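You operate a simulated robot arm through the tools that you are given. There is no shell and no other tool. Be economical: measure what you need, move in short steps, check, and stop when the job is done.

You are at the controls of a simulated robot arm. One attempt, no reset.

## Task
Try the job card's dye on its swatch, then rinse the pad.
Fine: pad with the black grip, back on the pad tray; rinse jar shut again.

It is judged by the outcome, as a careful person would: the job done as asked, and still so three seconds after it is handed in. It fails if anything else is knocked over, pushed out of place, dropped, spilled or broken.

## Robot
A 6-joint arm with a fingered hand on a trunk, on a base that drives. Base frame: it is fixed to the floor where the robot stands at the start and does not move with it; the origin is under the middle of the robot, x ahead of it, y to its left, z up; the surface under the hand at the start is at about z = 0.86. Readings come in m, rad, newtons and seconds.
With the tool pointing down near the work surface it reaches from about 0.48 to 0.94 m from the robot's upright axis, wherever it stands. Its first joint turns from -2.897 to 2.897 rad. Places, roughly: clear spot on the mixing bench [0.5, 0.6, 0.9]; dye pad with the black grip (7x7x7 cm) [0.5, -0.1, 0.9]; dye pad with the green grip (7x7x7 cm) [0.5, -0.2, 0.9]; rinse jar lid (9x9x4 cm) [0.8, 0, 0.9]; top of the pad tray [0.5, -0.1, 0.9]. Payload 5 kg.
Tool frame: the origin (TCP) lies between the finger pads and is the grasp point; the fingertips stand 0.043 m ahead of it; z points along the fingers, y is the line along which they close. Largest opening 0.144 m; the body of the gripper starts 0.05 m behind the TCP. The gripper is a hand of 5 fingers: y runs from the thumb to the fingers, the wrist lies at [-0.021, -0.133, -0.233] in the tool frame, and closing takes about 1.5 s.
Orientation is that of the tool frame in the base frame, as a unit quaternion [x, y, z, w]. With the fingers straight down and the wrist toward the robot, the tool's x, y and z point along [0, 1, 0], [1, 0, 0] and [0, 0, -1] of the base frame.

## Interface
- The arm moves only by the tool servo_tool. Its argument "plan" is a list that holds one entry, the list of rows, each a list of 7 numbers: the shift along the tool's x, y, z in m, then the turn, a rotation vector about the tool's x, y, z in rad, then the finger opening in m, from 0 to 0.144. In form: [[[tx, ty, tz, wx, wy, wz, hand], ...]]. A call has 1 to 10 rows; each row is the pose to reach, as a shift and turn from the pose commanded when the call began, along the tool's axes at that moment. Rows are played at 5 a second. More than 0.05 m and 0.15 rad between two rows, or a gripper value outside its range, and nothing of the call is played. Where a pose cannot be reached the arm comes as near as it can. A force on the tool above 40 N (or 10 N above the force at the start of the call, whichever is more), or a blocked arm, ends the call early, and 0.2 s more pass. The fingers move at their own pace (about 0.072 m/s each) and stop on an object; they squeeze with about 29 N. The grip force told is the motor's: it shows also when the fingers shut on nothing. Time passes only in rows, and 0.2 s behind the last, so rows that repeat a pose let the fingers close. The reply holds the time, the measured pose of the TCP, the force on the tool along the base axes, the opening and the grip force, in the units named above and with some noise, with the torque about the TCP (base axes, N m) and any sound that the robot's microphone picked up.
- Cameras (640 x 400 px; columns grow to the right, rows downward): "scene" is now at [0.0166, 0.1692, 1.5182]; the picture's right is [0.17, -0.99, 0.00], its down [-0.75, -0.13, -0.65] and it looks along [0.64, 0.11, -0.76] (base axes); focal length 258 px, centre (320, 200). "wrist" rides on the gripper at [0.086, -0.109, -0.168] in the tool frame; the picture's right is [-0.80, 0.28, -0.53], its down [-0.54, -0.73, 0.42] and it looks along [-0.27, 0.63, 0.73] (tool axes); focal length 275 px, centre (320, 200). There is no depth. A picture from a camera that has moved, and an enlarged one, comes with that camera's place and axes in the base frame and with its lens.
- camera(camera): a new picture of that camera. No time passes.
- lift_body(by): slides the trunk up (or, below 0, down) by that many m; the arm and the scene camera ride with it, the base frame stays. It gives what a move gives, with no picture.
- roll_base(legs): drives the robot by 1 to 6 legs, each [ahead, left, turn to the left] in m, m and rad, along the robot's own axes; the way and the turn of a leg run together, so that a leg with both is an arc; at most 1.5 m and 3.142 rad a leg. The arm and the cameras ride along, it lands a little off, and it stops where it bumps. It gives what a move gives.
- grasp_type(shape): the hand has 5 fingers and takes this shape, open, in about a second: jaw (thumb against the fingers, like two jaws); tri (thumb and two fingers); tip (a fingertip pinch); poke (one finger out to press); point (the index stretched); flat (the hand flat); cup (the hand cupped); fist (a fist). The gripper value then closes the fingers along that shape, each until it touches; the sizes above hold for jaw. It gives what a move gives, with no picture.
- turn_head(pan, tilt): turns the head with the scene camera to pan (to the left, within 2.705 rad either way) and tilt (down, from -0.506 to 1.204), counted from straight ahead of the robot. It gives what a move gives.
- inspect(camera, box): a new picture of the part [left, top, right, bottom] of that camera's present view, enlarged. No time passes.
- hand_in(): hands the job in; it is judged then, once.

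Go step by step. Nothing tells you exact positions but the pictures and the camera data: compare them with the known pose of the tool, close in by small moves and look again before you grip or let go. The budget is 120 turns and 98 pictures, counting those below and the enlarged ones. Unless the task says otherwise, let go and move clear before handing in, and close with one line.

The tools are called after "Call:" by a JSON object that holds its "api" and its "payload". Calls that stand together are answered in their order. servo_tool: Moves the arm, as the interface text tells. Its arguments: {"type":"object","properties":{"plan":{"type":"array","items":{"type":"array","items":{"type":"array","items":{"type":"number"}}}}},"required":["plan"]} The other tools are called the same way: lift_body (by) slides the trunk up or down; grasp_type (shape) gives the hand a shape; roll_base (legs) drives the base; turn_head (pan, tilt) turns the head that bears the scene camera; camera (camera) takes a picture; inspect (camera, box) takes an enlarged picture of a part of a camera's view; hand_in () hands the job in.

At the start:

```text
t: 0.0
eef_pos: [0.5198, -0.1408, 1.1863]
ee_rot: [0.707, 0.708, 0.0, 0.0]
wrist_force: [0.0, -0.8, -0.2]
ft_torque: [0.03, 0.0, 0.01]
width: 0.1437
finger_force: 0.2
shape: jaw
trunk travel left (down, up): [-0.45, 0.14]
robot x, y, heading: [-0.0015, 0.001, 0.003]
head pan, tilt: [0.169, 0.866]
```

scene: 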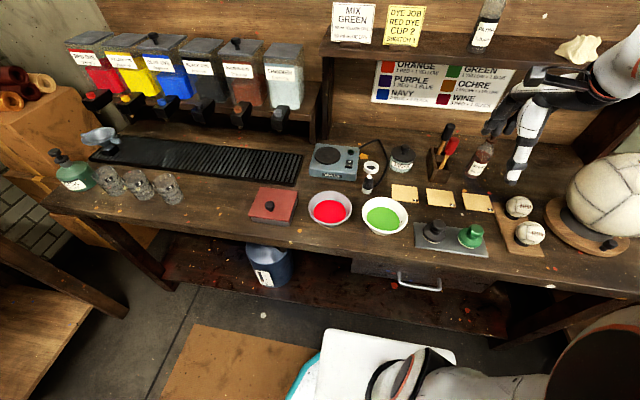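
wrist: 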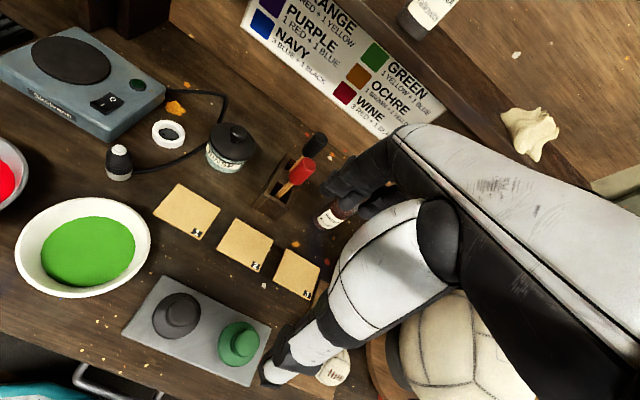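

I see the bench with two bowls (red, green), three swatches, two pads and the job cards. I'll read the cards closely first.

Call:
{"api": "inspect", "payload": {"camera": "scene", "box": [320, 0, 520, 125]}}

Call:
{"api": "inspect", "payload": {"camera": "scene", "box": [300, 130, 560, 290]}}

Call:
{"api": "inspect", "payload": {"camera": "wrist", "box": [90, 100, 350, 390]}}

```text
3.20 times, centred on (420, 62) of scene
camera zoom: at [0.0166, 0.1692, 1.5182], right [0.17, -0.99, 0.0], down [-0.75, -0.13, -0.65], along [0.64, 0.11, -0.76], focal length 826 px, centre (0, 640)
```

zoom: 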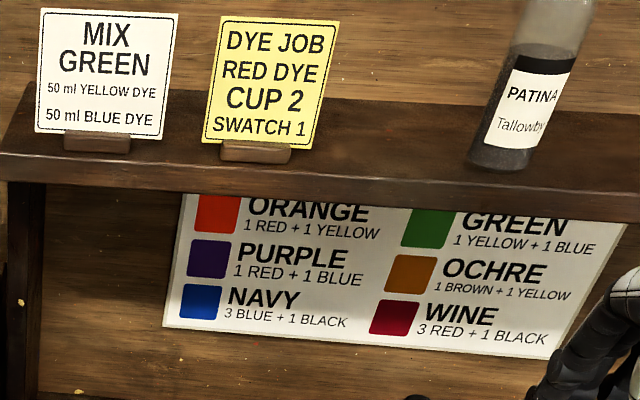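

```text
2.46 times, centred on (430, 210) of scene
camera zoom: at [0.0166, 0.1692, 1.5182], right [0.17, -0.99, 0.0], down [-0.75, -0.13, -0.65], along [0.64, 0.11, -0.76], focal length 635 px, centre (49, 175)
```

zoom: 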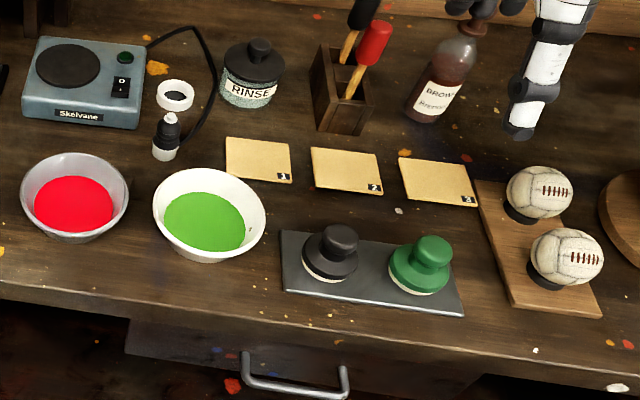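

```text
1.38 times, centred on (220, 245) of wrist
camera zoom: at [0.4111, -0.0556, 1.3543], right [0.28, -0.8, 0.53], down [-0.73, -0.54, -0.42], along [0.63, -0.27, -0.73], focal length 380 px, centre (458, 138)
```

zoom: 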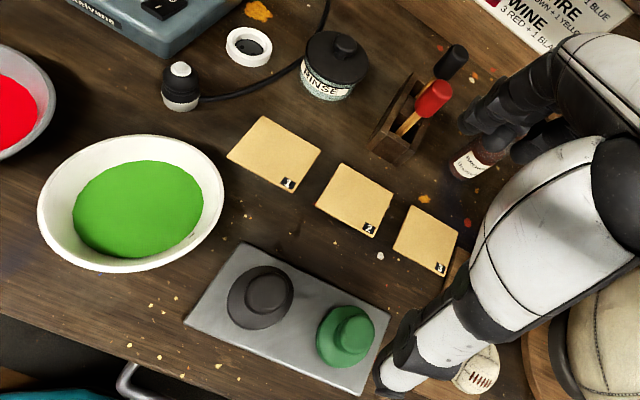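

The card says red dye, swatch 1. I take the red bowl at about (0.52, 0.22), swatch 1 at (0.65, -0.02) and the rinse jar at (0.76, 0.01). I'll open the jar first, moving toward it and looking.

Call:
{"api": "servo_tool", "payload": {"plan": [[[0.025, 0.03, 0.01, 0, 0, 0, 0.144], [0.05, 0.06, 0.02, 0, 0, 0, 0.144], [0.075, 0.09, 0.03, 0, 0, 0, 0.144], [0.1, 0.12, 0.04, 0, 0, 0, 0.144], [0.125, 0.15, 0.05, 0, 0, 0, 0.144], [0.145, 0.18, 0.06, 0, 0, 0, 0.144], [0.145, 0.18, 0.06, 0, 0, 0, 0.144]]]}}

Call:
{"api": "camera", "payload": {"camera": "wrist"}}

Call:
{"api": "camera", "payload": {"camera": "scene"}}

```text
t: 1.6
eef_pos: [0.699, 0.0057, 1.1237]
ee_rot: [0.707, 0.707, 0.0, 0.0]
wrist_force: [-0.3, -0.3, -0.2]
ft_torque: [0.03, 0.03, 0.0]
width: 0.1436
finger_force: 0.0
shape: jaw
trunk travel left (down, up): [-0.45, 0.14]
robot x, y, heading: [-0.0001, -0.001, 0.001]
head pan, tilt: [0.169, 0.866]
```

```text
92 pictures are left
camera wrist: at [0.5908, 0.0908, 1.293], right [0.28, -0.8, 0.53], down [-0.73, -0.54, -0.42], along [0.63, -0.27, -0.73], focal length 275 px, centre (320, 200)
```

wrist: 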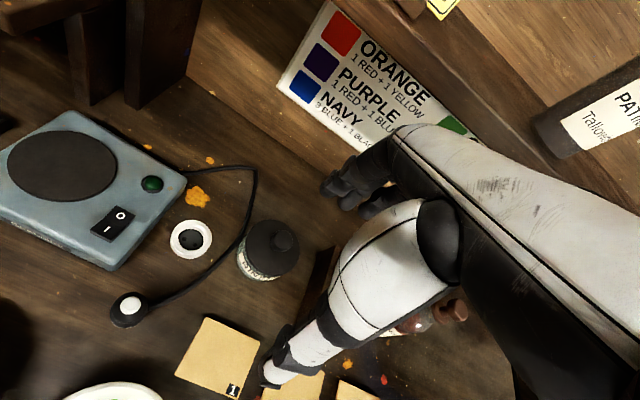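

```text
91 pictures are left
camera scene: at [0.0168, 0.1694, 1.5182], right [0.17, -0.99, 0.0], down [-0.75, -0.13, -0.65], along [0.64, 0.11, -0.76], focal length 258 px, centre (320, 200)
```

scene: 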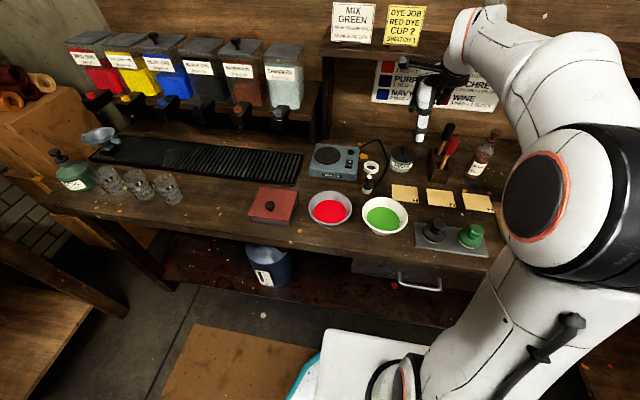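

The knob triangulates to about (0.775, -0.003, 0.958). I'll take a closer look at the jar and its lid.

Call:
{"api": "inspect", "payload": {"camera": "scene", "box": [360, 130, 456, 190]}}

Call:
{"api": "inspect", "payload": {"camera": "wrist", "box": [210, 140, 370, 300]}}

```text
6.67 times, centred on (408, 160) of scene
camera zoom: at [0.0168, 0.1694, 1.5182], right [0.17, -0.99, 0.0], down [-0.75, -0.13, -0.65], along [0.64, 0.11, -0.76], focal length 1720 px, centre (-267, 467)
```

zoom: 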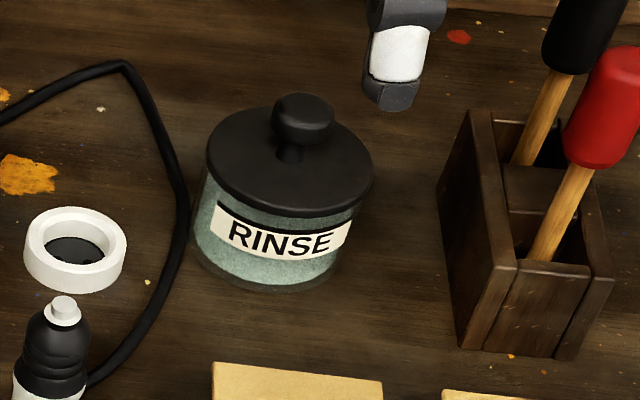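

```text
2.50 times, centred on (290, 220) of wrist
camera zoom: at [0.5908, 0.0908, 1.293], right [0.28, -0.8, 0.53], down [-0.73, -0.54, -0.42], along [0.63, -0.27, -0.73], focal length 688 px, centre (395, 150)
```

zoom: 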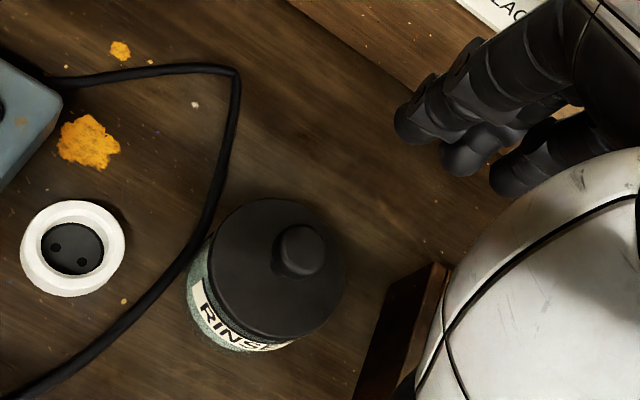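

The knob is a mushroom about 3 cm wide on a lift-off lid. I'll lower first, then go forward above the knob with the fingers partly closed.

Call:
{"api": "servo_tool", "payload": {"plan": [[[-0.003, 0, 0.045, 0, 0, 0, 0.1], [-0.006, 0, 0.09, 0, 0, 0, 0.1], [-0.009, 0.038, 0.09, 0, 0, 0, 0.1], [-0.009, 0.075, 0.09, 0, 0, 0, 0.1], [-0.009, 0.075, 0.09, 0, 0, 0, 0.1]]]}}

Call:
{"api": "camera", "payload": {"camera": "wrist"}}

Call:
{"api": "inspect", "payload": {"camera": "scene", "box": [340, 90, 500, 190]}}

```text
t: 2.8
eef_pos: [0.7767, -0.0058, 1.0366]
ee_rot: [0.707, 0.708, 0.0, 0.0]
wrist_force: [0.7, 0.4, -0.9]
ft_torque: [-0.02, 0.02, -0.02]
width: 0.1001
finger_force: 0.0
shape: jaw
trunk travel left (down, up): [-0.45, 0.14]
robot x, y, heading: [0.0008, 0.0006, 0.004]
head pan, tilt: [0.169, 0.866]
```

```text
88 pictures are left
camera wrist: at [0.6686, 0.081, 1.2038], right [0.28, -0.8, 0.53], down [-0.73, -0.54, -0.42], along [0.63, -0.27, -0.73], focal length 275 px, centre (320, 200)
```

wrist: 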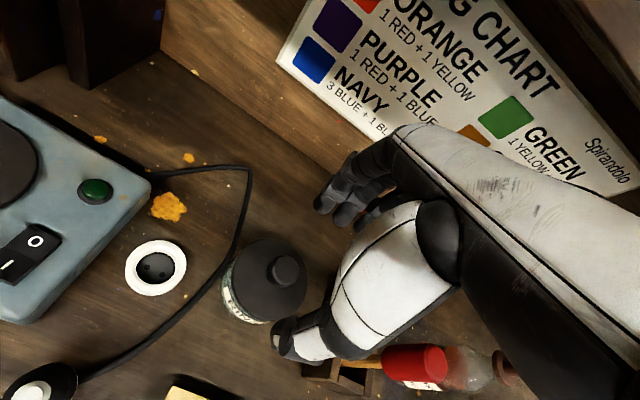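

```text
4.00 times, centred on (420, 140) of scene
camera zoom: at [0.0168, 0.1692, 1.5182], right [0.17, -0.99, 0.0], down [-0.75, -0.13, -0.65], along [0.64, 0.11, -0.76], focal length 1032 px, centre (-80, 440)
```

zoom: 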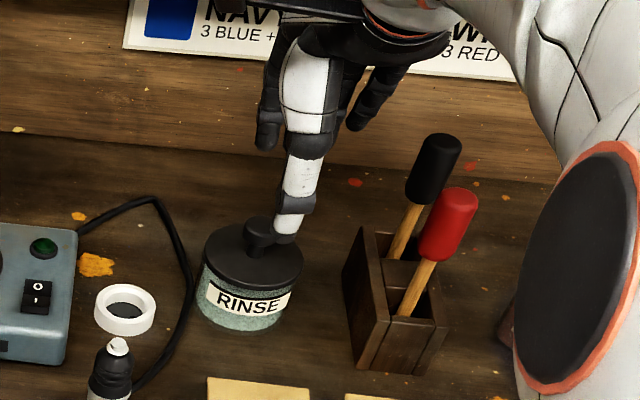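

The hand is above the knob, which sits at about (0.780, -0.003). I'll descend, watching the force.

Call:
{"api": "servo_tool", "payload": {"plan": [[[0.002, 0.003, 0.025, 0, 0, 0, 0.09], [0.003, 0.004, 0.045, 0, 0, 0, 0.08], [0.003, 0.004, 0.054, 0, 0, 0, 0.08], [0.003, 0.004, 0.054, 0, 0, 0, 0.08]]]}}

Call:
{"api": "inspect", "payload": {"camera": "wrist", "box": [200, 140, 440, 370]}}

Call:
{"api": "inspect", "payload": {"camera": "scene", "box": [360, 110, 456, 190]}}

```text
t: 3.8
eef_pos: [0.7793, -0.0012, 0.982]
ee_rot: [0.707, 0.707, 0.0, 0.0]
wrist_force: [0.1, 0.1, -1.2]
ft_torque: [0.0, 0.0, 0.0]
width: 0.0805
finger_force: 0.0
shape: jaw
trunk travel left (down, up): [-0.45, 0.14]
robot x, y, heading: [-0.0022, -0.0021, 0.002]
head pan, tilt: [0.169, 0.866]
```

```text
1.74 times, centred on (320, 255) of wrist
camera zoom: at [0.6701, 0.0841, 1.1497], right [0.28, -0.8, 0.53], down [-0.73, -0.54, -0.42], along [0.63, -0.27, -0.73], focal length 479 px, centre (320, 104)
```

zoom: 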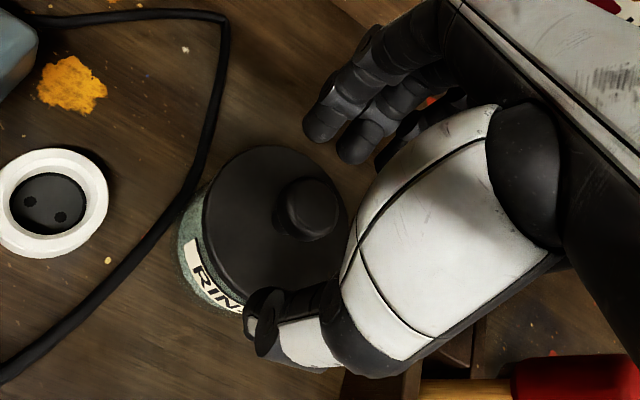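

```text
5.00 times, centred on (408, 150) of scene
camera zoom: at [0.0167, 0.1692, 1.5182], right [0.17, -0.99, 0.0], down [-0.75, -0.13, -0.65], along [0.64, 0.11, -0.76], focal length 1290 px, centre (-120, 450)
```

zoom: 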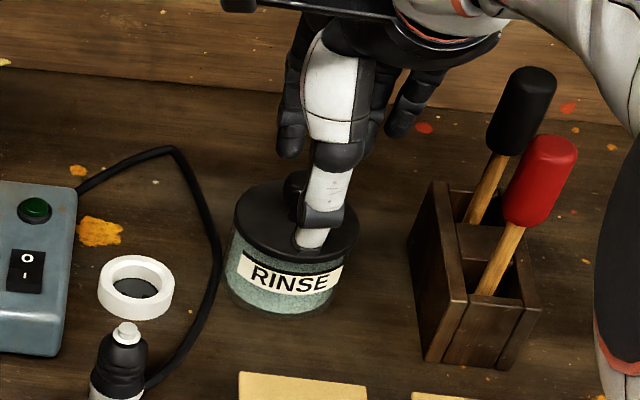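

The TCP lines up with the knob, with the tips beside it just above the lid. I'll close.

Call:
{"api": "servo_tool", "payload": {"plan": [[[0, 0, 0, 0, 0, 0, 0.06], [0, 0, 0, 0, 0, 0, 0.04], [0, 0, 0, 0, 0, 0, 0.02], [0, 0, 0, 0, 0, 0, 0.0], [0, 0, 0, 0, 0, 0, 0.0], [0, 0, 0, 0, 0, 0, 0.0], [0, 0, 0, 0, 0, 0, 0.0]]]}}

Call:
{"api": "inspect", "payload": {"camera": "wrist", "box": [200, 140, 440, 370]}}

```text
t: 5.4
eef_pos: [0.7775, -0.0021, 0.9812]
ee_rot: [0.707, 0.707, 0.0, 0.0]
wrist_force: [-0.5, 0.9, 0.9]
ft_torque: [0.01, 0.03, 0.01]
width: 0.0198
finger_force: 28.7
shape: jaw
trunk travel left (down, up): [-0.45, 0.14]
robot x, y, heading: [0.0034, 0.0012, -0.003]
head pan, tilt: [0.169, 0.866]
heard: snap
```

```text
1.74 times, centred on (320, 255) of wrist
camera zoom: at [0.67, 0.0841, 1.1498], right [0.28, -0.8, 0.53], down [-0.73, -0.54, -0.42], along [0.63, -0.27, -0.73], focal length 479 px, centre (320, 104)
```

zoom: 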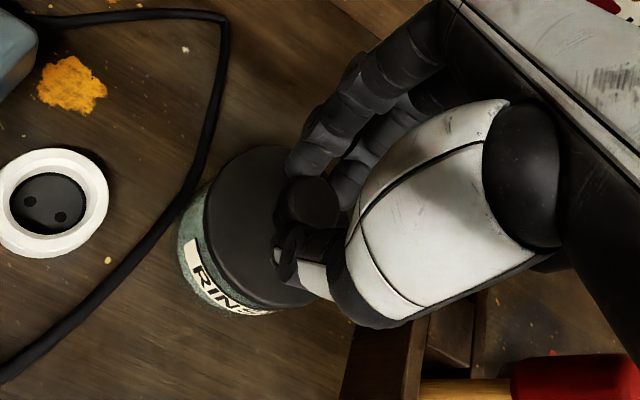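

The hand holds the knob at a width of 2 cm. I'll lift gently.

Call:
{"api": "servo_tool", "payload": {"plan": [[[0, 0, -0.01, 0, 0, 0, 0.0], [0, 0, -0.025, 0, 0, 0, 0.0], [0, 0, -0.045, 0, 0, 0, 0.0], [0, 0, -0.045, 0, 0, 0, 0.0]]]}}

Call:
{"api": "inspect", "payload": {"camera": "scene", "box": [360, 90, 488, 190]}}

```text
t: 6.4
eef_pos: [0.7769, -0.0018, 1.0289]
ee_rot: [0.707, 0.707, 0.0, 0.0]
wrist_force: [-0.3, 0.5, -0.1]
ft_torque: [0.03, 0.0, 0.0]
width: 0.02
finger_force: 28.9
shape: jaw
trunk travel left (down, up): [-0.45, 0.14]
robot x, y, heading: [-0.0019, 0.0004, -0.0]
head pan, tilt: [0.169, 0.866]
```

```text
4.00 times, centred on (424, 140) of scene
camera zoom: at [0.0166, 0.1692, 1.5182], right [0.17, -0.99, 0.0], down [-0.75, -0.13, -0.65], along [0.64, 0.11, -0.76], focal length 1032 px, centre (-96, 440)
```

zoom: 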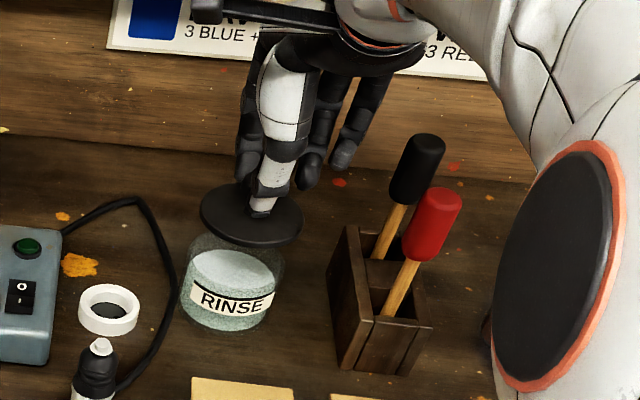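

The lid is off. I'll carry it up, back and left to the clear spot near (0.5, 0.6).

Call:
{"api": "servo_tool", "payload": {"plan": [[[0, -0.02, -0.04, 0, 0, 0, 0.0], [0, -0.065, -0.05, 0, 0, 0, 0.0], [0, -0.11, -0.05, 0, 0, 0, 0.0], [0.046, -0.122, -0.05, 0, 0, 0, 0.0], [0.092, -0.134, -0.05, 0, 0, 0, 0.0], [0.138, -0.146, -0.05, 0, 0, 0, 0.0], [0.184, -0.158, -0.05, 0, 0, 0, 0.0], [0.23, -0.17, -0.05, 0, 0, 0, 0.0], [0.276, -0.182, -0.05, 0, 0, 0, 0.0], [0.322, -0.194, -0.05, 0, 0, 0, 0.0]]]}}

Call:
{"api": "servo_tool", "payload": {"plan": [[[0.046, -0.012, 0, 0, 0, 0, 0.0], [0.092, -0.024, 0, 0, 0, 0, 0.0], [0.138, -0.036, 0, 0, 0, 0, 0.0], [0.184, -0.048, 0, 0, 0, 0, 0.0], [0.23, -0.06, 0, 0, 0, 0, 0.0], [0.275, -0.078, 0, 0, 0, 0, 0.0], [0.275, -0.078, 0, 0, 0, 0, 0.0]]]}}

Call:
{"api": "turn_head", "payload": {"pan": 0.6, "tilt": 0.9}}

Call:
{"api": "camera", "payload": {"camera": "scene"}}

Call:
{"api": "camera", "payload": {"camera": "wrist"}}

```text
t: 8.6
eef_pos: [0.5828, 0.321, 1.0758]
ee_rot: [0.708, 0.707, 0.0, 0.0]
wrist_force: [-0.7, -0.7, -0.2]
ft_torque: [-0.01, 0.02, 0.03]
width: 0.0202
finger_force: 29.5
shape: jaw
trunk travel left (down, up): [-0.45, 0.14]
robot x, y, heading: [-0.0017, 0.0009, 0.004]
head pan, tilt: [0.169, 0.866]
```

```text
t: 10.2
eef_pos: [0.5056, 0.597, 1.0759]
ee_rot: [0.707, 0.707, 0.0, 0.001]
wrist_force: [0.1, 0.3, -0.3]
ft_torque: [-0.03, -0.03, -0.01]
width: 0.0202
finger_force: 29.0
shape: jaw
trunk travel left (down, up): [-0.45, 0.14]
robot x, y, heading: [0.0009, 0.0017, -0.001]
head pan, tilt: [0.169, 0.866]
```

```text
t: 11.1
eef_pos: [0.5062, 0.5964, 1.0741]
ee_rot: [0.707, 0.707, 0.001, 0.0]
wrist_force: [0.1, -0.4, -0.2]
ft_torque: [-0.01, -0.02, 0.01]
width: 0.0199
finger_force: 29.3
shape: jaw
trunk travel left (down, up): [-0.45, 0.14]
robot x, y, heading: [0.0018, 0.0004, -0.002]
head pan, tilt: [0.6, 0.901]
```

```text
82 pictures are left
camera scene: at [0.0027, 0.199, 1.5155], right [0.56, -0.83, 0.0], down [-0.65, -0.44, -0.62], along [0.51, 0.35, -0.78], focal length 258 px, centre (320, 200)
```

scene: 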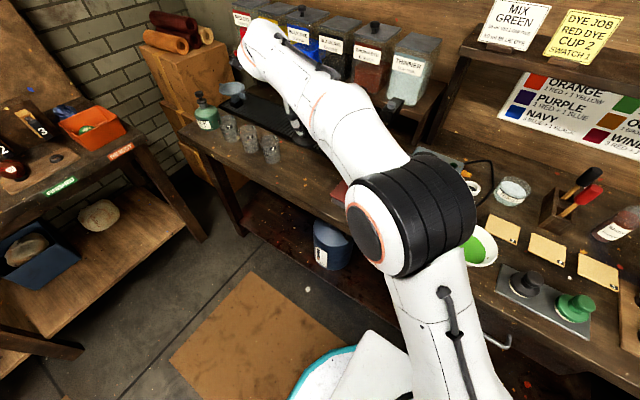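

```text
81 pictures are left
camera wrist: at [0.3975, 0.6825, 1.2435], right [0.28, -0.8, 0.53], down [-0.73, -0.54, -0.42], along [0.63, -0.27, -0.73], focal length 275 px, centre (320, 200)
```

wrist: 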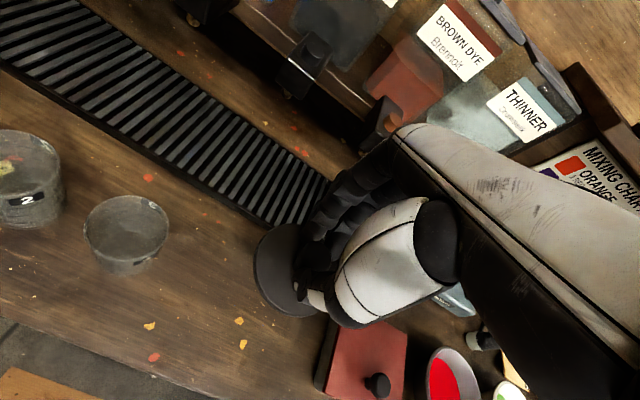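

The lid is held level above a clear patch of bench. I'll lower it to near the surface.

Call:
{"api": "servo_tool", "payload": {"plan": [[[0, 0, 0.045, 0, 0, 0, 0.0], [0, 0, 0.09, 0, 0, 0, 0.0], [0, 0, 0.125, 0, 0, 0, 0.0], [0, 0, 0.138, 0, 0, 0, 0.0], [0, 0, 0.138, 0, 0, 0, 0.0]]]}}

Call:
{"api": "inspect", "payload": {"camera": "wrist", "box": [200, 160, 400, 360]}}

```text
t: 12.3
eef_pos: [0.507, 0.5949, 0.9387]
ee_rot: [0.707, 0.707, 0.0, 0.0]
wrist_force: [0.1, -0.5, 0.5]
ft_torque: [0.0, 0.01, 0.02]
width: 0.02
finger_force: 29.4
shape: jaw
trunk travel left (down, up): [-0.45, 0.14]
robot x, y, heading: [0.0015, 0.0017, -0.0]
head pan, tilt: [0.6, 0.901]
```

```text
2.00 times, centred on (300, 260) of wrist
camera zoom: at [0.3984, 0.6805, 1.1065], right [0.28, -0.8, 0.53], down [-0.73, -0.54, -0.42], along [0.63, -0.27, -0.73], focal length 551 px, centre (360, 80)
```

zoom: 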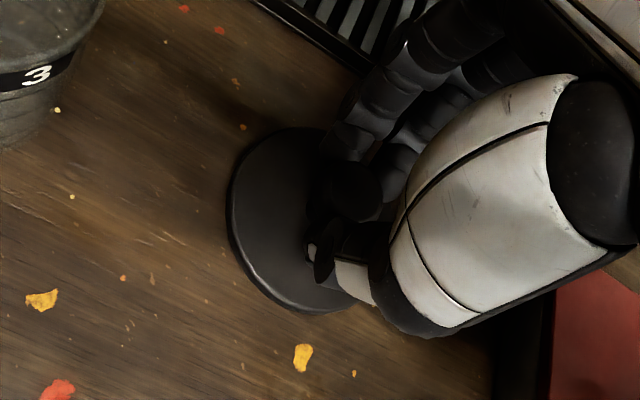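

Still a little above the bench, so I'll lower in small steps until contact.

Call:
{"api": "servo_tool", "payload": {"plan": [[[0, 0, 0.003, 0, 0, 0, 0.0], [0, 0, 0.006, 0, 0, 0, 0.0], [0, 0, 0.009, 0, 0, 0, 0.0], [0, 0, 0.012, 0, 0, 0, 0.0]]]}}

```text
t: 13.3
eef_pos: [0.5063, 0.5944, 0.9277]
ee_rot: [0.707, 0.707, 0.0, 0.0]
wrist_force: [0.1, -0.5, -0.7]
ft_torque: [-0.01, 0.0, 0.04]
width: 0.0201
finger_force: 28.8
shape: jaw
trunk travel left (down, up): [-0.45, 0.14]
robot x, y, heading: [0.0011, -0.0018, 0.003]
head pan, tilt: [0.6, 0.901]
```

Call:
{"api": "servo_tool", "payload": {"plan": [[[0, 0, 0.002, 0, 0, 0, 0.0], [0, 0, 0.004, 0, 0, 0, 0.0], [0, 0, 0.006, 0, 0, 0, 0.0], [0, 0, 0.008, 0, 0, 0, 0.0]]]}}

Call:
{"api": "inspect", "payload": {"camera": "wrist", "box": [200, 160, 400, 360]}}

```text
t: 14.3
eef_pos: [0.505, 0.5953, 0.9218]
ee_rot: [0.707, 0.707, 0.003, -0.001]
wrist_force: [-1.0, 0.7, 13.7]
ft_torque: [0.0, -0.15, -0.04]
width: 0.0202
finger_force: 28.9
shape: jaw
trunk travel left (down, up): [-0.45, 0.14]
robot x, y, heading: [-0.0028, -0.0009, -0.002]
head pan, tilt: [0.6, 0.901]
```

```text
2.00 times, centred on (300, 260) of wrist
camera zoom: at [0.3973, 0.68, 1.0904], right [0.28, -0.8, 0.53], down [-0.72, -0.54, -0.43], along [0.63, -0.26, -0.73], focal length 551 px, centre (360, 80)
```

zoom: 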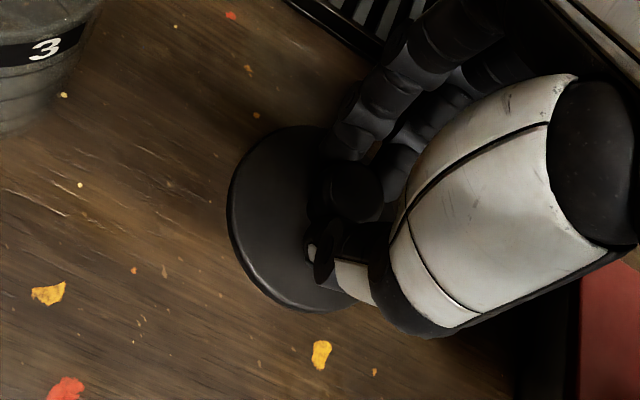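

Contact: the lid rests on the bench with the TCP at z ≈ 0.922. I'll ease off, open and rise.

Call:
{"api": "servo_tool", "payload": {"plan": [[[0, 0, -0.003, 0, 0, 0, 0.0], [0, 0, -0.003, 0, 0, 0, 0.03], [0, 0, -0.003, 0, 0, 0, 0.05], [0, 0, -0.003, 0, 0, 0, 0.07], [0, 0, -0.003, 0, 0, 0, 0.08], [0, 0, -0.005, 0, 0, 0, 0.08], [0, 0, -0.03, 0, 0, 0, 0.08], [0, 0, -0.07, 0, 0, 0, 0.08], [0, 0, -0.11, 0, 0, 0, 0.08], [0, 0, -0.15, 0, 0, 0, 0.08]]]}}

Call:
{"api": "camera", "payload": {"camera": "wrist"}}

```text
t: 16.5
eef_pos: [0.5052, 0.5947, 1.0678]
ee_rot: [0.707, 0.707, -0.001, 0.0]
wrist_force: [-0.2, -0.3, 0.4]
ft_torque: [0.06, -0.01, -0.01]
width: 0.0798
finger_force: 0.1
shape: jaw
trunk travel left (down, up): [-0.45, 0.14]
robot x, y, heading: [-0.0001, -0.0032, -0.0]
head pan, tilt: [0.6, 0.901]
```

```text
78 pictures are left
camera wrist: at [0.3973, 0.6812, 1.2363], right [0.28, -0.8, 0.53], down [-0.73, -0.54, -0.42], along [0.63, -0.27, -0.73], focal length 275 px, centre (320, 200)
```

wrist: 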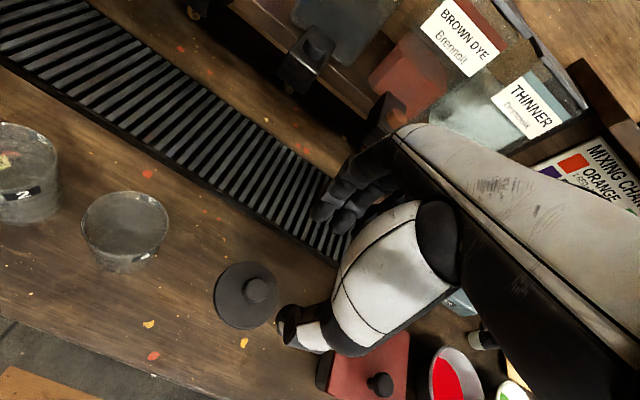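

The lid stands safely on the bench. Now I'll travel to the black pad, staying high over the bowls.

Call:
{"api": "servo_tool", "payload": {"plan": [[[-0.048, 0.003, -0.004, 0, 0, 0, 0.1], [-0.096, 0.006, -0.008, 0, 0, 0, 0.1], [-0.144, 0.009, -0.012, 0, 0, 0, 0.1], [-0.192, 0.012, -0.016, 0, 0, 0, 0.1], [-0.24, 0.015, -0.02, 0, 0, 0, 0.1], [-0.288, 0.018, -0.02, 0, 0, 0, 0.1], [-0.336, 0.021, -0.02, 0, 0, 0, 0.1], [-0.384, 0.024, -0.02, 0, 0, 0, 0.1], [-0.432, 0.027, -0.02, 0, 0, 0, 0.1], [-0.48, 0.03, -0.02, 0, 0, 0, 0.1]]]}}

Call:
{"api": "servo_tool", "payload": {"plan": [[[-0.048, 0, 0, 0, 0, 0, 0.1], [-0.096, 0, 0, 0, 0, 0, 0.1], [-0.144, 0, 0, 0, 0, 0, 0.1], [-0.192, 0, 0, 0, 0, 0, 0.1], [-0.192, 0, 0, 0, 0, 0, 0.1]]]}}

Call:
{"api": "turn_head", "payload": {"pan": 0.1, "tilt": 0.9}}

Call:
{"api": "camera", "payload": {"camera": "wrist"}}

Call:
{"api": "camera", "payload": {"camera": "scene"}}

```text
t: 18.7
eef_pos: [0.5326, 0.1136, 1.0905]
ee_rot: [0.707, 0.707, 0.0, 0.001]
wrist_force: [0.4, 0.6, -0.4]
ft_torque: [0.0, 0.02, 0.0]
width: 0.0995
finger_force: 0.0
shape: jaw
trunk travel left (down, up): [-0.45, 0.14]
robot x, y, heading: [-0.0015, -0.0007, -0.003]
head pan, tilt: [0.6, 0.901]
```

```text
t: 19.9
eef_pos: [0.534, -0.0778, 1.0874]
ee_rot: [0.707, 0.707, 0.0, 0.0]
wrist_force: [-0.4, 0.0, -0.5]
ft_torque: [0.02, 0.0, -0.01]
width: 0.0997
finger_force: 0.1
shape: jaw
trunk travel left (down, up): [-0.45, 0.14]
robot x, y, heading: [-0.0031, -0.0013, -0.003]
head pan, tilt: [0.6, 0.901]
```

```text
t: 20.8
eef_pos: [0.5339, -0.0777, 1.0881]
ee_rot: [0.707, 0.707, 0.0, 0.0]
wrist_force: [-0.6, 0.0, -0.2]
ft_torque: [-0.01, 0.04, -0.01]
width: 0.0998
finger_force: 0.1
shape: jaw
trunk travel left (down, up): [-0.45, 0.14]
robot x, y, heading: [-0.0033, 0.0002, -0.001]
head pan, tilt: [0.099, 0.901]
```

```text
77 pictures are left
camera wrist: at [0.4252, 0.0074, 1.2567], right [0.28, -0.8, 0.53], down [-0.73, -0.54, -0.42], along [0.63, -0.27, -0.73], focal length 275 px, centre (320, 200)
```

wrist: 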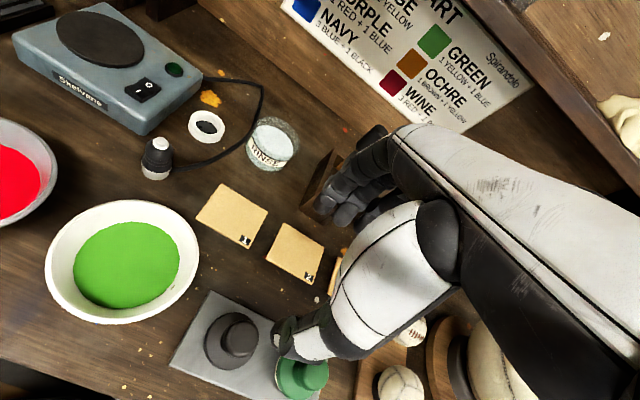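

```text
76 pictures are left
camera scene: at [0.0155, 0.1637, 1.5155], right [0.1, -0.99, 0.0], down [-0.78, -0.08, -0.62], along [0.62, 0.06, -0.78], focal length 258 px, centre (320, 200)
```

scene: 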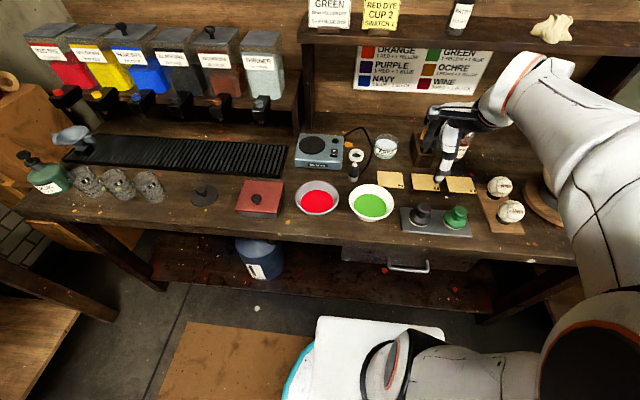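

Black pad knob is at about (0.48, -0.08), at the near edge of reach, so I'll back the base off 8 cm.

Call:
{"api": "roll_base", "payload": {"legs": [[-0.08, 0, 0]]}}

Call:
{"api": "camera", "payload": {"camera": "wrist"}}

Call:
{"api": "inspect", "payload": {"camera": "scene", "box": [360, 140, 520, 240]}}

```text
t: 21.9
eef_pos: [0.4536, -0.0767, 1.0893]
ee_rot: [0.707, 0.707, 0.0, 0.0]
wrist_force: [0.8, 0.4, -0.2]
ft_torque: [0.01, -0.01, 0.0]
width: 0.0997
finger_force: 0.1
shape: jaw
trunk travel left (down, up): [-0.45, 0.14]
robot x, y, heading: [-0.0809, -0.0014, 0.001]
head pan, tilt: [0.099, 0.901]
```

```text
75 pictures are left
camera wrist: at [0.3455, 0.0084, 1.2569], right [0.29, -0.8, 0.53], down [-0.72, -0.54, -0.42], along [0.63, -0.27, -0.73], focal length 275 px, centre (320, 200)
```

wrist: 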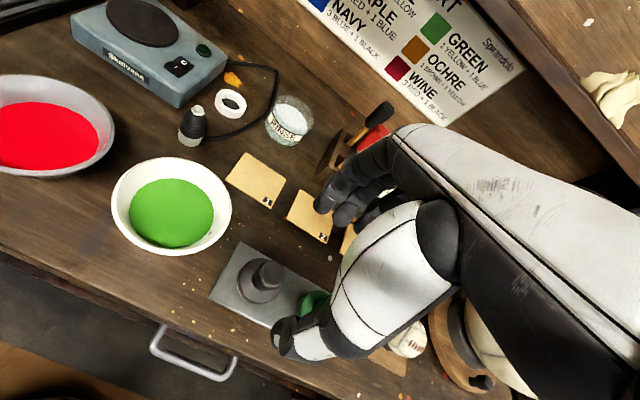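

```text
4.00 times, centred on (440, 190) of scene
camera zoom: at [-0.0647, 0.1637, 1.5155], right [0.1, -0.99, 0.0], down [-0.78, -0.08, -0.62], along [0.62, 0.06, -0.78], focal length 1032 px, centre (-160, 240)
```

zoom: 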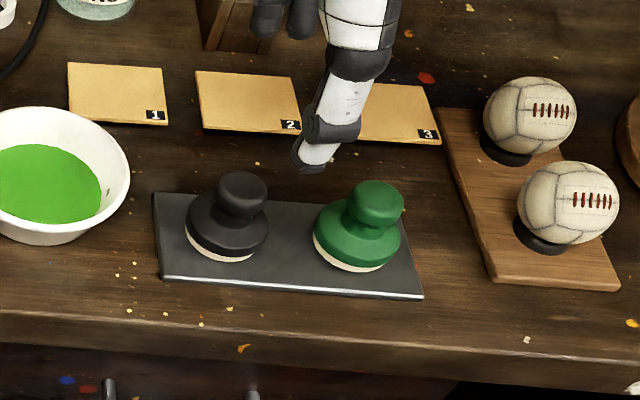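

Black knob at about (0.475, -0.082), top near z 0.94. I'll align above it and lower partway.

Call:
{"api": "servo_tool", "payload": {"plan": [[[-0.003, 0.015, 0.035, 0, 0, 0, 0.09], [-0.005, 0.021, 0.07, 0, 0, 0, 0.08], [-0.005, 0.021, 0.09, 0, 0, 0, 0.08], [-0.005, 0.021, 0.09, 0, 0, 0, 0.08]]]}}

Call:
{"api": "inspect", "payload": {"camera": "wrist", "box": [200, 140, 440, 370]}}

Call:
{"api": "inspect", "payload": {"camera": "scene", "box": [360, 140, 520, 240]}}

```text
t: 22.9
eef_pos: [0.4746, -0.0826, 1.0001]
ee_rot: [0.706, 0.708, 0.0, 0.0]
wrist_force: [-0.6, -1.0, -0.2]
ft_torque: [0.03, 0.04, 0.0]
width: 0.0804
finger_force: 0.1
shape: jaw
trunk travel left (down, up): [-0.45, 0.14]
robot x, y, heading: [-0.081, 0.0055, -0.0]
head pan, tilt: [0.099, 0.901]
```

```text
1.74 times, centred on (320, 255) of wrist
camera zoom: at [0.3661, 0.0033, 1.1673], right [0.29, -0.8, 0.53], down [-0.72, -0.54, -0.42], along [0.63, -0.27, -0.73], focal length 479 px, centre (320, 104)
```

zoom: 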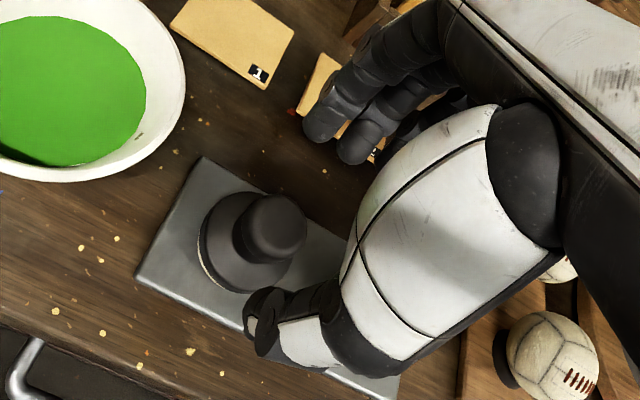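

```text
4.00 times, centred on (440, 190) of scene
camera zoom: at [-0.0642, 0.1636, 1.5155], right [0.1, -0.99, 0.0], down [-0.78, -0.08, -0.62], along [0.62, 0.06, -0.78], focal length 1032 px, centre (-160, 240)
```

zoom: 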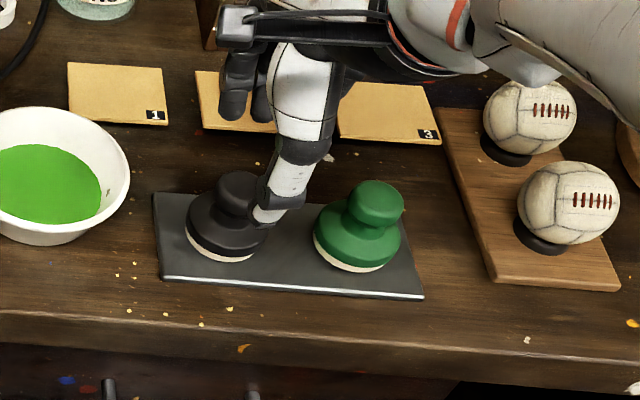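

Knob confirmed near (0.477, -0.083). I'll go down around it.

Call:
{"api": "servo_tool", "payload": {"plan": [[[-0.001, 0.002, 0.02, 0, 0, 0, 0.08], [-0.001, 0.002, 0.035, 0, 0, 0, 0.08], [-0.001, 0.002, 0.043, 0, 0, 0, 0.08], [-0.001, 0.002, 0.043, 0, 0, 0, 0.08]]]}}

Call:
{"api": "inspect", "payload": {"camera": "wrist", "box": [200, 140, 440, 370]}}

Call:
{"api": "inspect", "payload": {"camera": "scene", "box": [380, 150, 480, 230]}}

```text
t: 23.9
eef_pos: [0.4767, -0.0844, 0.9562]
ee_rot: [0.707, 0.707, 0.0, 0.0]
wrist_force: [0.3, 0.8, 0.6]
ft_torque: [-0.02, -0.01, 0.0]
width: 0.0804
finger_force: 0.2
shape: jaw
trunk travel left (down, up): [-0.45, 0.14]
robot x, y, heading: [-0.0808, -0.0025, 0.0]
head pan, tilt: [0.099, 0.901]
```

```text
1.74 times, centred on (320, 255) of wrist
camera zoom: at [0.3684, 0.0025, 1.1242], right [0.29, -0.8, 0.53], down [-0.72, -0.54, -0.42], along [0.63, -0.27, -0.73], focal length 479 px, centre (320, 104)
```

zoom: 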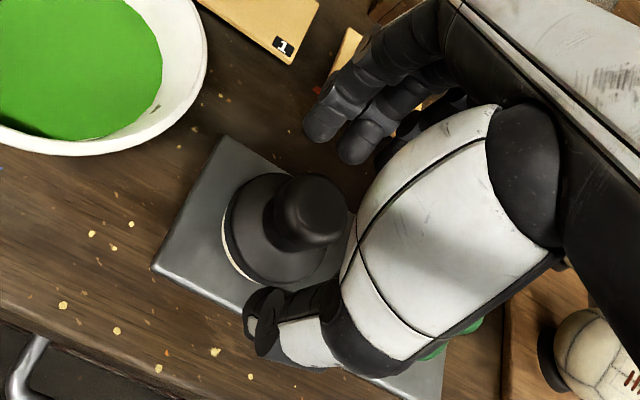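

```text
5.00 times, centred on (430, 190) of scene
camera zoom: at [-0.0643, 0.1636, 1.5155], right [0.1, -0.99, 0.0], down [-0.78, -0.08, -0.62], along [0.62, 0.06, -0.78], focal length 1290 px, centre (-230, 250)
```

zoom: 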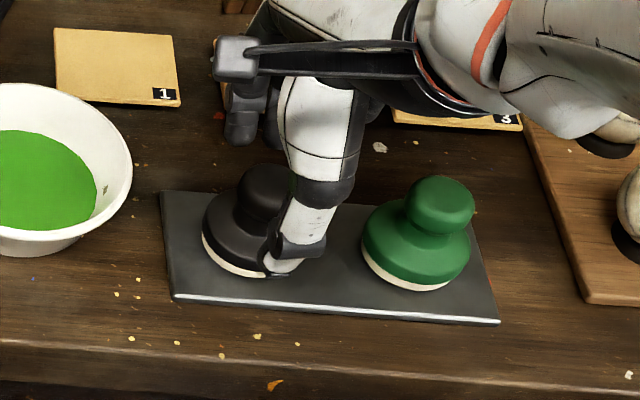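

The fingers straddle the knob without contact. I'll close.

Call:
{"api": "servo_tool", "payload": {"plan": [[[0, 0, 0, 0, 0, 0, 0.06], [0, 0, 0, 0, 0, 0, 0.04], [0, 0, 0, 0, 0, 0, 0.02], [0, 0, 0, 0, 0, 0, 0.0], [0, 0, 0, 0, 0, 0, 0.0], [0, 0, 0, 0, 0, 0, 0.0], [0, 0, 0, 0, 0, 0, 0.0]]]}}

Call:
{"api": "inspect", "payload": {"camera": "wrist", "box": [200, 140, 440, 370]}}

```text
t: 25.5
eef_pos: [0.4772, -0.0827, 0.9547]
ee_rot: [0.707, 0.708, 0.0, 0.001]
wrist_force: [-0.7, 0.4, 1.5]
ft_torque: [0.02, -0.02, 0.02]
width: 0.0274
finger_force: 29.3
shape: jaw
trunk travel left (down, up): [-0.45, 0.14]
robot x, y, heading: [-0.0824, -0.0009, 0.002]
head pan, tilt: [0.099, 0.901]
```

```text
1.74 times, centred on (320, 255) of wrist
camera zoom: at [0.3683, 0.0025, 1.1244], right [0.29, -0.8, 0.53], down [-0.72, -0.54, -0.42], along [0.63, -0.27, -0.73], focal length 479 px, centre (320, 104)
```

zoom: 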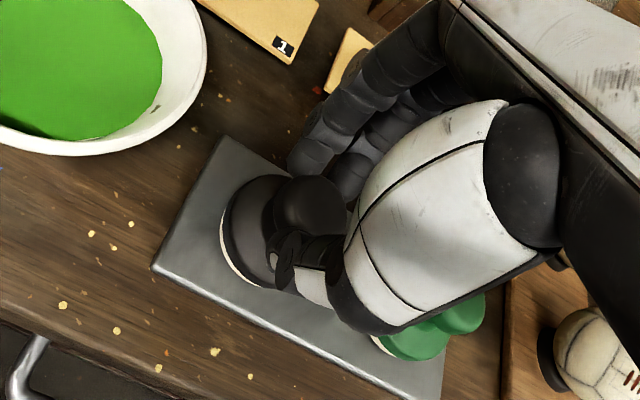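

The knob is gripped. I'll lift the pad and check it.

Call:
{"api": "servo_tool", "payload": {"plan": [[[0, 0, -0.01, 0, 0, 0, 0.0], [0, 0, -0.04, 0, 0, 0, 0.0], [0, 0, -0.08, 0, 0, 0, 0.0], [0, 0, -0.11, 0, 0, 0, 0.0], [0, 0, -0.11, 0, 0, 0, 0.0]]]}}

Call:
{"api": "camera", "payload": {"camera": "scene"}}

Call:
{"api": "inspect", "payload": {"camera": "wrist", "box": [200, 140, 440, 370]}}

```text
t: 26.7
eef_pos: [0.4753, -0.0834, 1.0671]
ee_rot: [0.706, 0.708, 0.0, 0.0]
wrist_force: [-0.3, 1.0, -0.2]
ft_torque: [0.01, -0.02, 0.0]
width: 0.0272
finger_force: 28.8
shape: jaw
trunk travel left (down, up): [-0.45, 0.14]
robot x, y, heading: [-0.0779, 0.0022, 0.002]
head pan, tilt: [0.099, 0.901]
```

```text
68 pictures are left
camera scene: at [-0.0644, 0.1637, 1.5155], right [0.1, -0.99, 0.0], down [-0.78, -0.08, -0.62], along [0.62, 0.06, -0.78], focal length 258 px, centre (320, 200)
```

scene: 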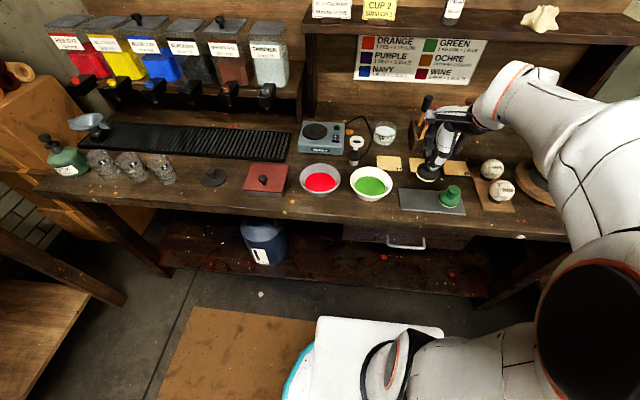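

```text
1.74 times, centred on (320, 255) of wrist
camera zoom: at [0.3674, 0.0029, 1.2352], right [0.29, -0.8, 0.53], down [-0.72, -0.54, -0.42], along [0.63, -0.27, -0.73], focal length 479 px, centre (320, 104)
```

zoom: 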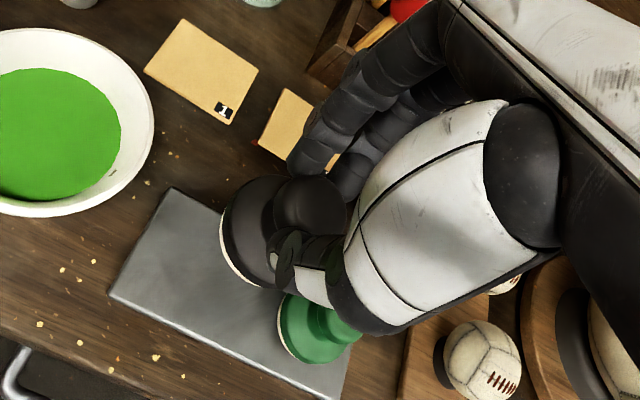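

Pad lifted cleanly. Next I'll carry it above the red bowl.

Call:
{"api": "servo_tool", "payload": {"plan": [[[0.048, 0.005, -0.01, 0, 0, 0, 0.0], [0.096, 0.01, -0.02, 0, 0, 0, 0.0], [0.144, 0.015, -0.02, 0, 0, 0, 0.0], [0.192, 0.02, -0.02, 0, 0, 0, 0.0], [0.24, 0.025, -0.02, 0, 0, 0, 0.0], [0.288, 0.03, -0.02, 0, 0, 0, 0.0], [0.3, 0.033, -0.02, 0, 0, 0, 0.0], [0.3, 0.033, -0.02, 0, 0, 0, 0.0]]]}}

Call:
{"api": "camera", "payload": {"camera": "wrist"}}

Call:
{"api": "inspect", "payload": {"camera": "scene", "box": [270, 130, 430, 230]}}

```text
t: 28.5
eef_pos: [0.5094, 0.2201, 1.0863]
ee_rot: [0.707, 0.707, 0.0, 0.0]
wrist_force: [1.6, -0.5, -0.2]
ft_torque: [0.03, -0.02, 0.01]
width: 0.0269
finger_force: 29.3
shape: jaw
trunk travel left (down, up): [-0.45, 0.14]
robot x, y, heading: [-0.0793, -0.0021, 0.001]
head pan, tilt: [0.099, 0.901]
```

```text
66 pictures are left
camera wrist: at [0.4017, 0.3049, 1.2539], right [0.29, -0.8, 0.53], down [-0.72, -0.54, -0.42], along [0.63, -0.27, -0.73], focal length 275 px, centre (320, 200)
```

wrist: 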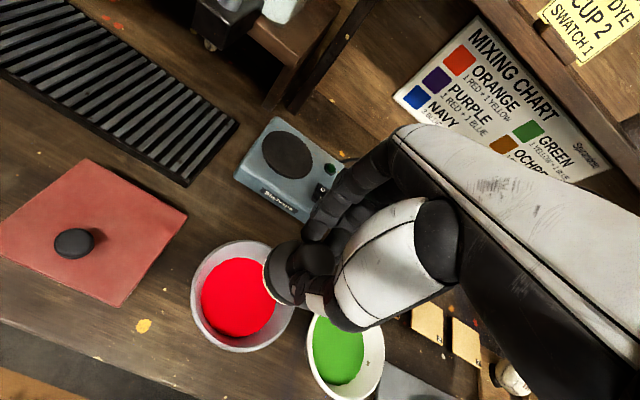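

```text
4.00 times, centred on (350, 180) of scene
camera zoom: at [-0.0643, 0.1636, 1.5155], right [0.1, -0.99, 0.0], down [-0.78, -0.08, -0.62], along [0.62, 0.06, -0.78], focal length 1032 px, centre (200, 280)
```

zoom: 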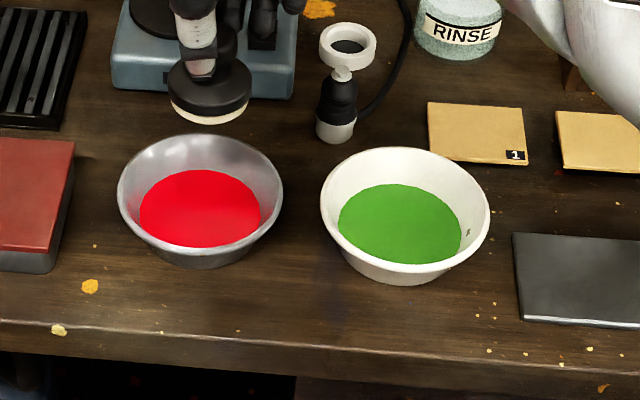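

Red bowl centre is about (0.505, 0.222), directly below the pad. I'll lower the pad toward the dye.

Call:
{"api": "servo_tool", "payload": {"plan": [[[0.002, -0.004, 0.04, 0, 0, 0, 0.0], [0.002, -0.004, 0.075, 0, 0, 0, 0.0], [0.002, -0.004, 0.1, 0, 0, 0, 0.0], [0.002, -0.004, 0.11, 0, 0, 0, 0.0], [0.002, -0.004, 0.11, 0, 0, 0, 0.0]]]}}

Call:
{"api": "inspect", "payload": {"camera": "scene", "box": [280, 130, 376, 210]}}

Call:
{"api": "inspect", "payload": {"camera": "wrist", "box": [200, 140, 440, 370]}}

```text
t: 29.7
eef_pos: [0.5073, 0.2204, 0.9755]
ee_rot: [0.706, 0.708, -0.001, 0.0]
wrist_force: [-0.3, 0.4, -0.7]
ft_torque: [-0.03, -0.02, 0.01]
width: 0.0272
finger_force: 28.9
shape: jaw
trunk travel left (down, up): [-0.45, 0.14]
robot x, y, heading: [-0.0778, 0.0008, 0.005]
head pan, tilt: [0.099, 0.901]
```

```text
5.00 times, centred on (328, 170) of scene
camera zoom: at [-0.0642, 0.1637, 1.5155], right [0.1, -0.99, 0.0], down [-0.78, -0.08, -0.62], along [0.62, 0.06, -0.78], focal length 1290 px, centre (280, 350)
```

zoom: 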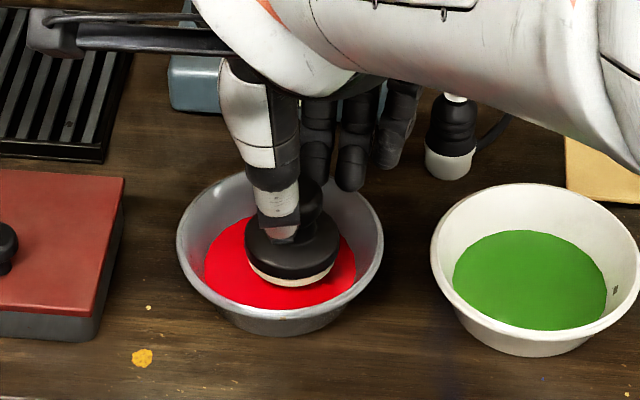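

```text
1.74 times, centred on (320, 255) of wrist
camera zoom: at [0.3973, 0.304, 1.144], right [0.29, -0.8, 0.53], down [-0.72, -0.54, -0.42], along [0.63, -0.27, -0.73], focal length 479 px, centre (320, 104)
```

zoom: 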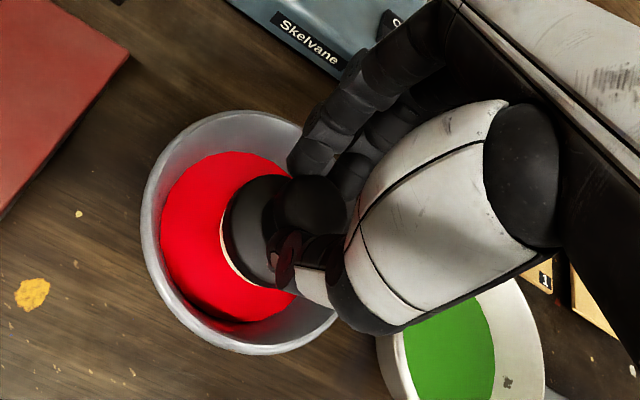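

The pad is over the dye but not in it yet. I'll shift 6 mm left to centre it and lower in small steps.

Call:
{"api": "servo_tool", "payload": {"plan": [[[0.005, -0.001, 0.003, 0, 0, 0, 0.0], [0.005, -0.001, 0.006, 0, 0, 0, 0.0], [0.005, -0.001, 0.009, 0, 0, 0, 0.0], [0.005, -0.001, 0.009, 0, 0, 0, 0.0]]]}}

Call:
{"api": "inspect", "payload": {"camera": "scene", "box": [290, 150, 354, 203]}}

```text
t: 30.7
eef_pos: [0.5038, 0.2234, 0.9656]
ee_rot: [0.707, 0.708, 0.0, 0.0]
wrist_force: [0.0, 0.1, -0.8]
ft_torque: [-0.01, 0.0, 0.02]
width: 0.0271
finger_force: 28.9
shape: jaw
trunk travel left (down, up): [-0.45, 0.14]
robot x, y, heading: [-0.0812, -0.0032, 0.001]
head pan, tilt: [0.099, 0.901]
```

```text
7.55 times, centred on (322, 176) of scene
camera zoom: at [-0.0642, 0.1637, 1.5155], right [0.1, -0.99, 0.0], down [-0.78, -0.08, -0.62], along [0.62, 0.06, -0.78], focal length 1947 px, centre (305, 377)
```

zoom: 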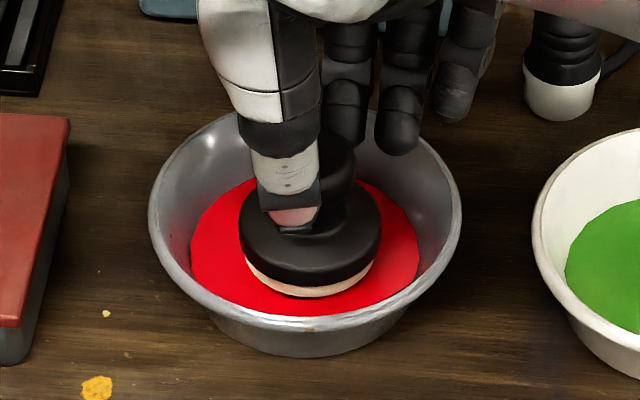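

Nearly at the surface; I'll continue lowering gently.

Call:
{"api": "servo_tool", "payload": {"plan": [[[0, 0, 0.003, 0, 0, 0, 0.0], [0, 0, 0.005, 0, 0, 0, 0.0], [0, 0, 0.007, 0, 0, 0, 0.0], [0, 0, 0.007, 0, 0, 0, 0.0]]]}}

Call:
{"api": "inspect", "payload": {"camera": "scene", "box": [290, 150, 354, 203]}}

```text
t: 31.7
eef_pos: [0.5049, 0.2225, 0.9597]
ee_rot: [0.706, 0.708, 0.0, -0.001]
wrist_force: [-0.4, -0.2, -0.8]
ft_torque: [0.01, 0.01, 0.0]
width: 0.0272
finger_force: 28.9
shape: jaw
trunk travel left (down, up): [-0.45, 0.14]
robot x, y, heading: [-0.0798, 0.0002, 0.001]
head pan, tilt: [0.099, 0.901]
```

```text
7.55 times, centred on (322, 176) of scene
camera zoom: at [-0.0642, 0.1637, 1.5155], right [0.1, -0.99, 0.0], down [-0.78, -0.08, -0.62], along [0.62, 0.06, -0.78], focal length 1947 px, centre (305, 377)
```

zoom: 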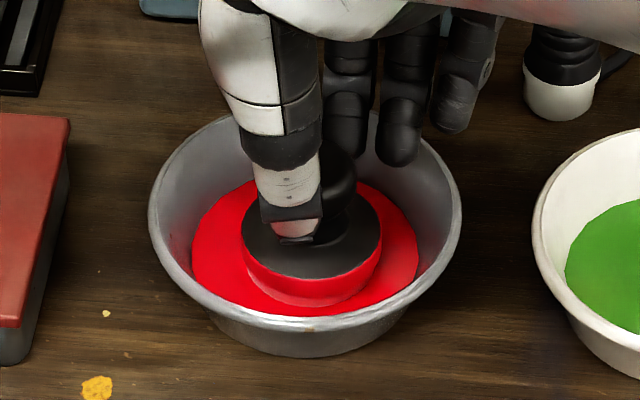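

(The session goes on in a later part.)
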